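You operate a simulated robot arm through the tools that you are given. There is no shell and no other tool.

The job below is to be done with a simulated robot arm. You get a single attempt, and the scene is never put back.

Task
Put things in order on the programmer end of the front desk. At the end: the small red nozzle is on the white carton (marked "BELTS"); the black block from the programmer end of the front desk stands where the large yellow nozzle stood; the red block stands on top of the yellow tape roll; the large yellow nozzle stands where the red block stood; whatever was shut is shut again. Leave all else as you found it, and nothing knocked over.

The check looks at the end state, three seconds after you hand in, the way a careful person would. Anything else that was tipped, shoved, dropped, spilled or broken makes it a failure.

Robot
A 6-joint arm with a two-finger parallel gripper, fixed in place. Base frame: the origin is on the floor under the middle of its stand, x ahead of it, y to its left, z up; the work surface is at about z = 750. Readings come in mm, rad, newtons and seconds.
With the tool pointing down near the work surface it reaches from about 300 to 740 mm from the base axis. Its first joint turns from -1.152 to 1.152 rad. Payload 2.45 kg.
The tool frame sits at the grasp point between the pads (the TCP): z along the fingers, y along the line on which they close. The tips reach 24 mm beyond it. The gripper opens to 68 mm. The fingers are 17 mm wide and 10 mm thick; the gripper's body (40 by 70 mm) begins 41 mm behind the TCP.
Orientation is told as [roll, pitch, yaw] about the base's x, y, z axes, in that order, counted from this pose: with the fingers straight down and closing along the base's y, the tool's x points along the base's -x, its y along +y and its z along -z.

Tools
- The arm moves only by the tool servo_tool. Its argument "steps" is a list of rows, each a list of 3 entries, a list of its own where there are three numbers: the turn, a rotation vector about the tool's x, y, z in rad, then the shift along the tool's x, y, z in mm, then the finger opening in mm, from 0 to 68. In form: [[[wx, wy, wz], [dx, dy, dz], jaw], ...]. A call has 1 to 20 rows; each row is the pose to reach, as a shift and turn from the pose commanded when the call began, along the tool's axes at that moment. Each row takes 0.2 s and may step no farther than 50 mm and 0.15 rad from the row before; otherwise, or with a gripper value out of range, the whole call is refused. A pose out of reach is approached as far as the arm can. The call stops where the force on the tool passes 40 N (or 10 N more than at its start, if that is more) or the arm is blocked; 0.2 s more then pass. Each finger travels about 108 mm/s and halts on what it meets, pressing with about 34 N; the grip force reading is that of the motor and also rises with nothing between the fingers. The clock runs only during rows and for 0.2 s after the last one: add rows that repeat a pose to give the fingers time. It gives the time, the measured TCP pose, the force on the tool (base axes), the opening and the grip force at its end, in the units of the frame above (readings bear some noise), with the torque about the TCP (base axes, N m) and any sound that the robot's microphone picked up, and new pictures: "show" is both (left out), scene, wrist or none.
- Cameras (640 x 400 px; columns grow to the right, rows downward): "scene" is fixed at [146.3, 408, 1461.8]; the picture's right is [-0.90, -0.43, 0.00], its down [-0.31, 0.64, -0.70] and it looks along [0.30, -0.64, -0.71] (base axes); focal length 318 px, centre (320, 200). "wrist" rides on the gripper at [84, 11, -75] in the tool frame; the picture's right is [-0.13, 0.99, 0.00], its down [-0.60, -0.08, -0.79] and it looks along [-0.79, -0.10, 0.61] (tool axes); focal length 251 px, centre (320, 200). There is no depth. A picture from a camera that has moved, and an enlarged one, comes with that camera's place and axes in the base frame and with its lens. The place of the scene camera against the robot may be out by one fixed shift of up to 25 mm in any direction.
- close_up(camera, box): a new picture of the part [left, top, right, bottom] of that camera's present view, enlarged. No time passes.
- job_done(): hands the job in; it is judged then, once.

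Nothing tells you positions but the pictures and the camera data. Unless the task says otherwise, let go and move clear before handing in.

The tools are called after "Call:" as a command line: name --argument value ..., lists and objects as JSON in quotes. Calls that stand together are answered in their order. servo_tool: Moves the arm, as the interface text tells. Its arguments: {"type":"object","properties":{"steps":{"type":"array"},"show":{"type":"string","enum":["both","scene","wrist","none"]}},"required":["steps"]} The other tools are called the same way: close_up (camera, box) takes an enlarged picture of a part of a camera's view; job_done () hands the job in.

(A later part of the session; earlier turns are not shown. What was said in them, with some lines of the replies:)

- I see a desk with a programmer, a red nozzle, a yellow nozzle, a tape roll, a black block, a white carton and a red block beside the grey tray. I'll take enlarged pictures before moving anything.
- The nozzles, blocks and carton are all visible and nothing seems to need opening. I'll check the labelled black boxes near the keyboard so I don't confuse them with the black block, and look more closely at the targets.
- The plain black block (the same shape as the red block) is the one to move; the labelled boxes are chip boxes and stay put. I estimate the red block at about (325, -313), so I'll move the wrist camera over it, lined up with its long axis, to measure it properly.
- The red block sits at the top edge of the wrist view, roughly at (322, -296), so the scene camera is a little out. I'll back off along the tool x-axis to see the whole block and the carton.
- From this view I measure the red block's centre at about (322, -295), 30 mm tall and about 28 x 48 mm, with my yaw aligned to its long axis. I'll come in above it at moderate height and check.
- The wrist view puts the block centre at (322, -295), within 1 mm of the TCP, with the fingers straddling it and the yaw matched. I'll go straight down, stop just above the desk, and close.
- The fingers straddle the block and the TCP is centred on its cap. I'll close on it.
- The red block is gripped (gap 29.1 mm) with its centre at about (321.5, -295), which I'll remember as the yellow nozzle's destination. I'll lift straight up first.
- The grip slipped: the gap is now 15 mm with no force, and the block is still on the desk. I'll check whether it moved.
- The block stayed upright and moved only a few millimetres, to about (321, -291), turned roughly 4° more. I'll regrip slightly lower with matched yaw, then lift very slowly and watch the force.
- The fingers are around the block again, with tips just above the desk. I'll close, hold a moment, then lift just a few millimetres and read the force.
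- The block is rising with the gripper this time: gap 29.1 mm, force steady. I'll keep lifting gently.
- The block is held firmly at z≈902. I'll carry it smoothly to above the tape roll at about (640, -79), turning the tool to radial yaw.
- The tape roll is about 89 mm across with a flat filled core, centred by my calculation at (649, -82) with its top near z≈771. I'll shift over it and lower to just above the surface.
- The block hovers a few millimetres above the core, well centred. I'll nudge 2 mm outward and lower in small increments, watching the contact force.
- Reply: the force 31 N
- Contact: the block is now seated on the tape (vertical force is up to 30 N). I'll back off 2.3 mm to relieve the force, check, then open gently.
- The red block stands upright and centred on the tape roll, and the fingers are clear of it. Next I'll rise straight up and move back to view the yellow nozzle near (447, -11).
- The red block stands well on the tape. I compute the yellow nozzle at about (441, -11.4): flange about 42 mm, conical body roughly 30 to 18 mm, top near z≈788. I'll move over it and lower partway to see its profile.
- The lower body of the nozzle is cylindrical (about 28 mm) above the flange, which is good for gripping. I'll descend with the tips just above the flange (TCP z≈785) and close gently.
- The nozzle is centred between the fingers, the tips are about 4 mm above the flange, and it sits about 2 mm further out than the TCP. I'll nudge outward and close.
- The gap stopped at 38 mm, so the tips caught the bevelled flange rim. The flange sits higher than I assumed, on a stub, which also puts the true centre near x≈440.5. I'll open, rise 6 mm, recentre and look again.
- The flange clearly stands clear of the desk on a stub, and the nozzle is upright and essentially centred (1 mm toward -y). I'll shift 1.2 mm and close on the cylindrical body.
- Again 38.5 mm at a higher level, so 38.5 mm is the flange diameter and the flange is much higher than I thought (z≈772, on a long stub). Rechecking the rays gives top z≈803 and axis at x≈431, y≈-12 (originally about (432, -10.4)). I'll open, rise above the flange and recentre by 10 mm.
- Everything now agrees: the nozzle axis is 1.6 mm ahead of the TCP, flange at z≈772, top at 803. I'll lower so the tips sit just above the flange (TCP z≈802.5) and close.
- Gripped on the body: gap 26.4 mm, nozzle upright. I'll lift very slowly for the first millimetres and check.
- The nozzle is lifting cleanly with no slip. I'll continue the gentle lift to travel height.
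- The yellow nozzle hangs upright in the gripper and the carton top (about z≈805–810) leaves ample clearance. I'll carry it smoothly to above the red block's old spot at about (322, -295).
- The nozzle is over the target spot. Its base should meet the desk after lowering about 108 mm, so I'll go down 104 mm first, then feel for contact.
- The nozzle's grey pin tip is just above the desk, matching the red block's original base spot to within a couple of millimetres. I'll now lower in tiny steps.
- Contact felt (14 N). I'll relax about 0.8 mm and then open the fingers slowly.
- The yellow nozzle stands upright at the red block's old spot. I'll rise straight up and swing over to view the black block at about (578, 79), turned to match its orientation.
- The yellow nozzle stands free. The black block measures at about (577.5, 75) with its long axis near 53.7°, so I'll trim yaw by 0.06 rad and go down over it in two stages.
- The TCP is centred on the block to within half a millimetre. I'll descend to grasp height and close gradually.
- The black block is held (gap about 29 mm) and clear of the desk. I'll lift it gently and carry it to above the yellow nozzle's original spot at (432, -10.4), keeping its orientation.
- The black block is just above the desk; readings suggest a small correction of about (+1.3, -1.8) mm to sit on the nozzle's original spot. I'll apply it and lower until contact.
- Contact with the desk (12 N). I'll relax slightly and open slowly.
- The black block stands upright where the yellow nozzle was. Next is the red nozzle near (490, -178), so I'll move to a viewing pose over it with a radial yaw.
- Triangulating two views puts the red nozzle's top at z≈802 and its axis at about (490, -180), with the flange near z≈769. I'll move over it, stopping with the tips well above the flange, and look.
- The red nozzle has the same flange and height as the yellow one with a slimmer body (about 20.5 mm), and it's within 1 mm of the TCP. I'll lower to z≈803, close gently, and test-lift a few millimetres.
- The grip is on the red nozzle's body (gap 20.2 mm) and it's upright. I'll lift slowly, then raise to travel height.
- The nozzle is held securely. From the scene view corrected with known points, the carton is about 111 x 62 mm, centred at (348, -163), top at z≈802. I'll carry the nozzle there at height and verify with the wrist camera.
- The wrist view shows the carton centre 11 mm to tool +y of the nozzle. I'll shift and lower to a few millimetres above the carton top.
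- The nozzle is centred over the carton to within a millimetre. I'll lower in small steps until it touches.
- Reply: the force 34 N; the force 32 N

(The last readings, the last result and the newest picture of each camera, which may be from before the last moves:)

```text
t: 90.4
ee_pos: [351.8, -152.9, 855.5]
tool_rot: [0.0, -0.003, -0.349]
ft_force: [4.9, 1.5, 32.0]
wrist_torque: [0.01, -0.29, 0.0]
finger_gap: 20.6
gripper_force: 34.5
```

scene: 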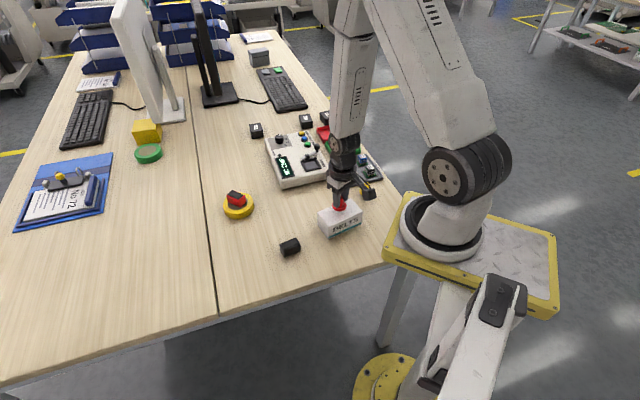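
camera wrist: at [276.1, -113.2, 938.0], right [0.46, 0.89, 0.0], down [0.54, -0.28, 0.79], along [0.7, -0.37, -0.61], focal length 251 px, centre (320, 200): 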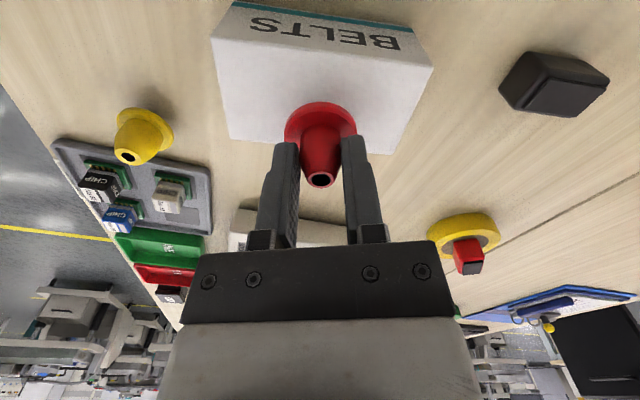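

Contact came earlier than expected, and the last steps pressed to about 32 N. I'll back off in small steps until the force is near zero, and inspect.

Call:
servo_tool --steps '[[[0, 0, 0], [0, 0, -0.5], 0], [[0, 0, 0], [0, 0, -1], 0], [[0, 0, 0], [0, 0, -1], 0]]' --show "both"

Call:
close_up --camera "wrist" --box '[160, 0, 480, 220]'

Call:
close_up --camera "scene" --box '[300, 170, 390, 250]'

```text
t: 91.2
ee_pos: [349.2, -151.0, 856.4]
tool_rot: [0.0, 0.004, -0.351]
ft_force: [-0.2, -0.4, -0.6]
wrist_torque: [0.0, 0.01, -0.04]
finger_gap: 20.5
gripper_force: 33.8
camera wrist: at [275.2, -112.5, 932.5], right [0.46, 0.89, 0.0], down [0.54, -0.28, 0.79], along [0.7, -0.36, -0.61], focal length 251 px, centre (320, 200)
```

scene: 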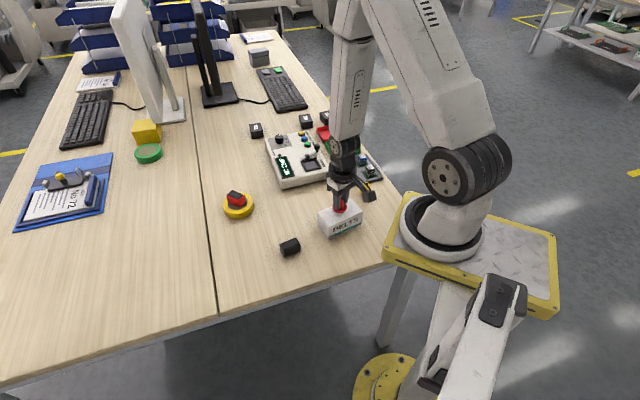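
wrist: 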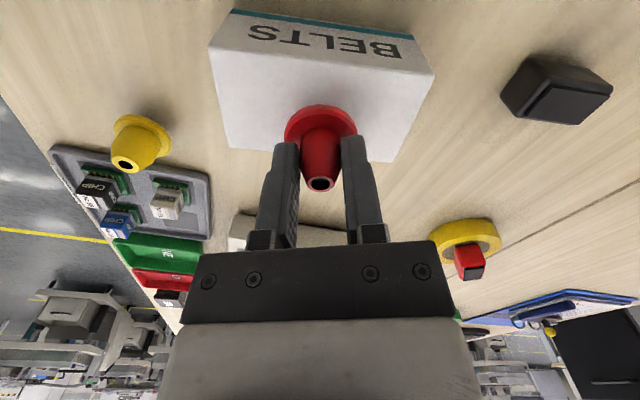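

```text
1.82 times, centred on (320, 110) of wrist
camera zoom: at [275.2, -112.5, 932.5], right [0.46, 0.89, 0.0], down [0.54, -0.28, 0.79], along [0.7, -0.36, -0.61], focal length 457 px, centre (320, 364)
```

zoom: 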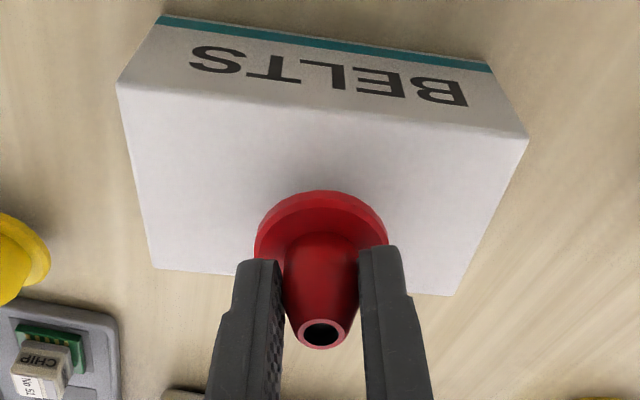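

```text
5.00 times, centred on (345, 210) of scene
camera zoom: at [146.3, 408.0, 1461.8], right [-0.9, -0.43, 0.0], down [-0.31, 0.64, -0.7], along [0.3, -0.64, -0.71], focal length 1588 px, centre (195, 150)
```

zoom: 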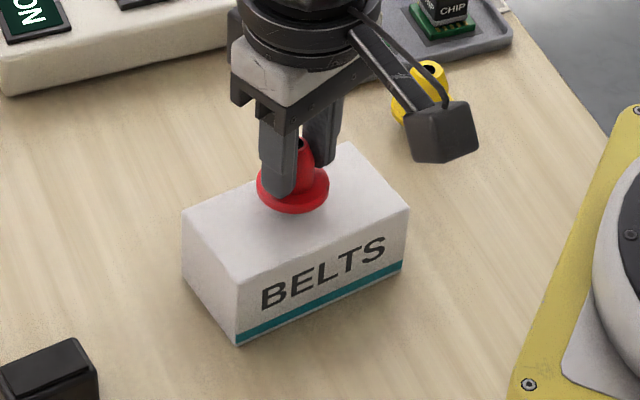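

The nozzle slid about 2 mm up in the grip but is still upright and centred, and the carton hasn't moved. Force is now zero, so I'll ease down half a millimetre to light contact before releasing.

Call:
servo_tool --steps '[[[0, 0, 0], [0, 0, 0.2], 0], [[0, 0, 0], [0, 0, 0.4], 0], [[0, 0, 0], [0, 0, 0.4], 0]]' --show "none"

```text
t: 92.0
ee_pos: [351.3, -152.8, 856.3]
tool_rot: [0.0, 0.0, -0.348]
ft_force: [0.4, -0.7, 0.5]
wrist_torque: [-0.03, 0.0, -0.02]
finger_gap: 20.3
gripper_force: 33.9
```

Call:
servo_tool --steps '[[[0, 0, 0], [0, 0, 0.2], 0], [[0, 0, 0], [0, 0, 0.3], 0], [[0, 0, 0], [0, 0, 0.3], 0]]' --show "none"

```text
t: 92.8
ee_pos: [351.3, -151.8, 856.2]
tool_rot: [0.001, -0.001, -0.351]
ft_force: [0.4, 0.4, 2.0]
wrist_torque: [-0.02, -0.05, 0.0]
finger_gap: 20.6
gripper_force: 34.3
```

Light contact (about 2 N) is the right moment to release. I'll open slowly.

Call:
servo_tool --steps '[[[0, 0, 0], [0, 0, 0], 19], [[0, 0, 0], [0, 0, 0], 21], [[0, 0, 0], [0, 0, 0], 23], [[0, 0, 0], [0, 0, 0], 26], [[0, 0, 0], [0, 0, 0], 30], [[0, 0, 0], [0, 0, 0], 36], [[0, 0, 0], [0, 0, 0], 42], [[0, 0, 0], [0, 0, 0], 48], [[0, 0, 0], [0, 0, 0], 48]]' --show "both"

Call:
close_up --camera "wrist" --box '[160, 0, 480, 220]'

Call:
close_up --camera "scene" --box '[300, 170, 390, 250]'

```text
t: 94.8
ee_pos: [352.0, -153.0, 855.3]
tool_rot: [0.0, 0.0, -0.35]
ft_force: [-0.2, -0.3, -1.2]
wrist_torque: [-0.01, -0.04, 0.02]
finger_gap: 48.4
gripper_force: 0.0
camera wrist: at [276.4, -113.6, 931.9], right [0.46, 0.89, 0.0], down [0.54, -0.28, 0.79], along [0.7, -0.37, -0.61], focal length 251 px, centre (320, 200)
```

scene: 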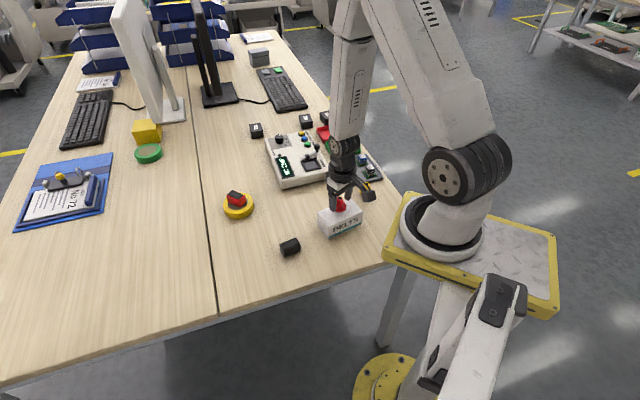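
wrist: 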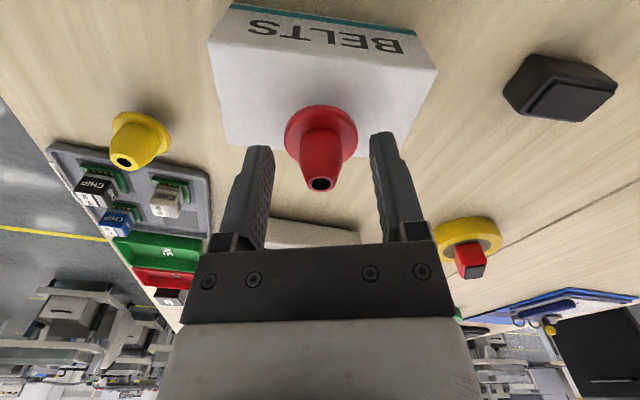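

```text
1.82 times, centred on (320, 110) of wrist
camera zoom: at [276.4, -113.6, 931.9], right [0.46, 0.89, 0.0], down [0.54, -0.28, 0.79], along [0.7, -0.37, -0.61], focal length 457 px, centre (320, 364)
```

zoom: 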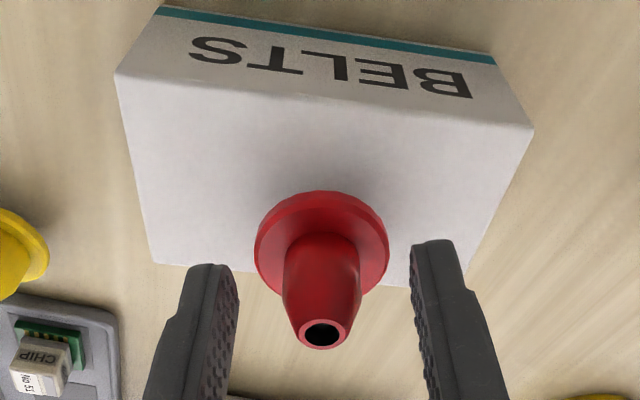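

```text
5.00 times, centred on (345, 210) of scene
camera zoom: at [146.3, 408.0, 1461.8], right [-0.9, -0.43, 0.0], down [-0.31, 0.64, -0.7], along [0.3, -0.64, -0.71], focal length 1588 px, centre (195, 150)
```

zoom: 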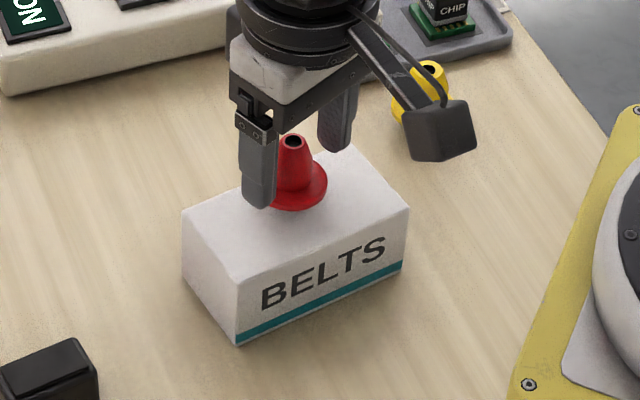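

The red nozzle stands upright on the carton. I'll rise straight up and clear, then inspect everything.

Call:
servo_tool --steps '[[[0, 0, 0], [0, 0, -3], 50], [[0, 0, 0], [0, 0, -10], 52], [[0, 0, 0], [0, 0, -25], 54], [[0, 0, 0], [0, 0, -50], 56], [[0, 0, 0], [0, 0, -85], 60], [[0, 0, 0], [0, 0, -125], 64], [[0, 0, 0], [0, 0, -150], 68], [[0, 0, 0], [0, 0, -150], 68]]' --show "both"

Call:
close_up --camera "scene" --box '[200, 150, 400, 270]'

Call:
close_up --camera "scene" --box '[300, 160, 390, 250]'

```text
t: 96.6
ee_pos: [349.4, -153.0, 1007.5]
tool_rot: [-0.001, -0.001, -0.349]
ft_force: [-0.6, 0.0, 0.8]
wrist_torque: [0.02, 0.01, -0.01]
finger_gap: 67.9
gripper_force: 0.1
camera wrist: at [274.9, -113.4, 1083.9], right [0.46, 0.89, 0.0], down [0.54, -0.28, 0.79], along [0.7, -0.37, -0.61], focal length 251 px, centre (320, 200)
```

scene: 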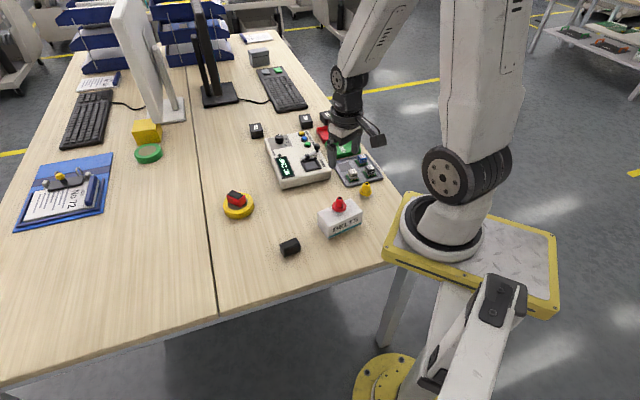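
wrist: 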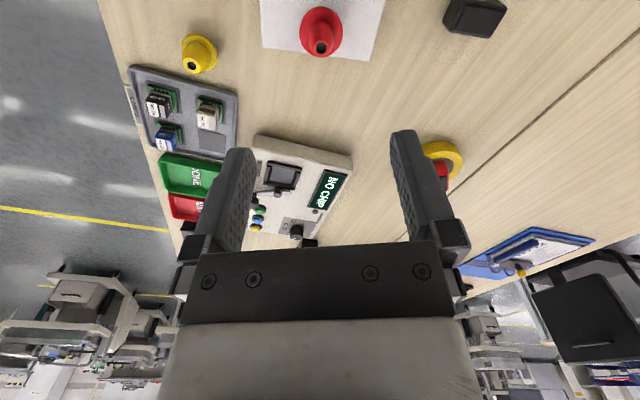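

```text
3.20 times, centred on (300, 210) of scene
camera zoom: at [146.3, 408.0, 1461.8], right [-0.9, -0.43, 0.0], down [-0.31, 0.64, -0.7], along [0.3, -0.64, -0.71], focal length 1016 px, centre (384, 168)
```

zoom: 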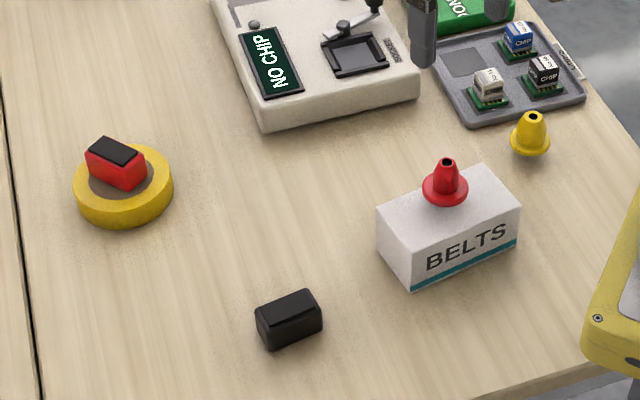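

```text
4.44 times, centred on (345, 205) of scene
camera zoom: at [146.3, 408.0, 1461.8], right [-0.9, -0.43, 0.0], down [-0.31, 0.64, -0.7], along [0.3, -0.64, -0.71], focal length 1412 px, centre (209, 178)
```

zoom: 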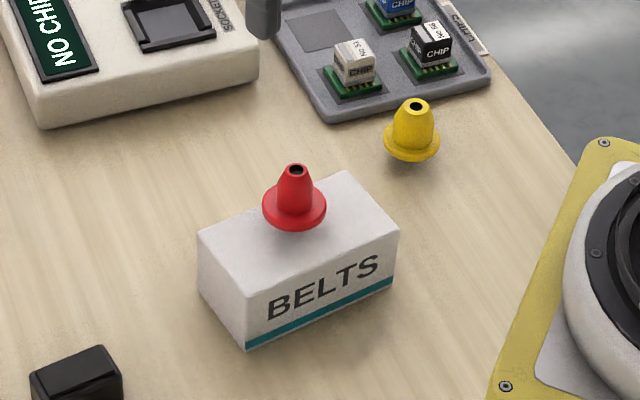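

Final check: the red nozzle is on the carton, the black block is on the yellow nozzle's old spot, the red block is on the tape roll, and the yellow nozzle is on the red block's old spot. All four are upright, the carton, tape, programmer and tray haven't moved, nothing was opened, and the arm is clear, so I'm handing in.

Call:
job_done

```text
The job is handed in.
```

I've handed the job in with all four items where you asked. In the last pictures, taken just before, everything was upright.

| Item | Now at | Notes |
|---|---|---|
| Small red nozzle | On top of the BELTS carton | It slid about 2 mm in the grip as I set it down. The carton did not move. |
| Black block | Where the large yellow nozzle stood, about (432, -12) | Within about 5 mm of the nozzle's original spot. |
| Red block | On top of the yellow tape roll | Roughly centred on the roll, within a few millimetres. |
| Large yellow nozzle | Where the red block stood, about (322, -295) | Within about 2 mm of the block's original spot. |

- **Red block:** my first grip slipped. The block stayed upright on the desk and moved a few millimetres, and the second grip held.
- **Yellow nozzle:** I closed on its flange twice before getting hold of the body. That shifted it about 1.5 mm before I lifted it.

I opened nothing, so there was nothing to shut again. The tape roll, programmer and chip tray look as I found them. The gripper is empty and raised well above the desk.
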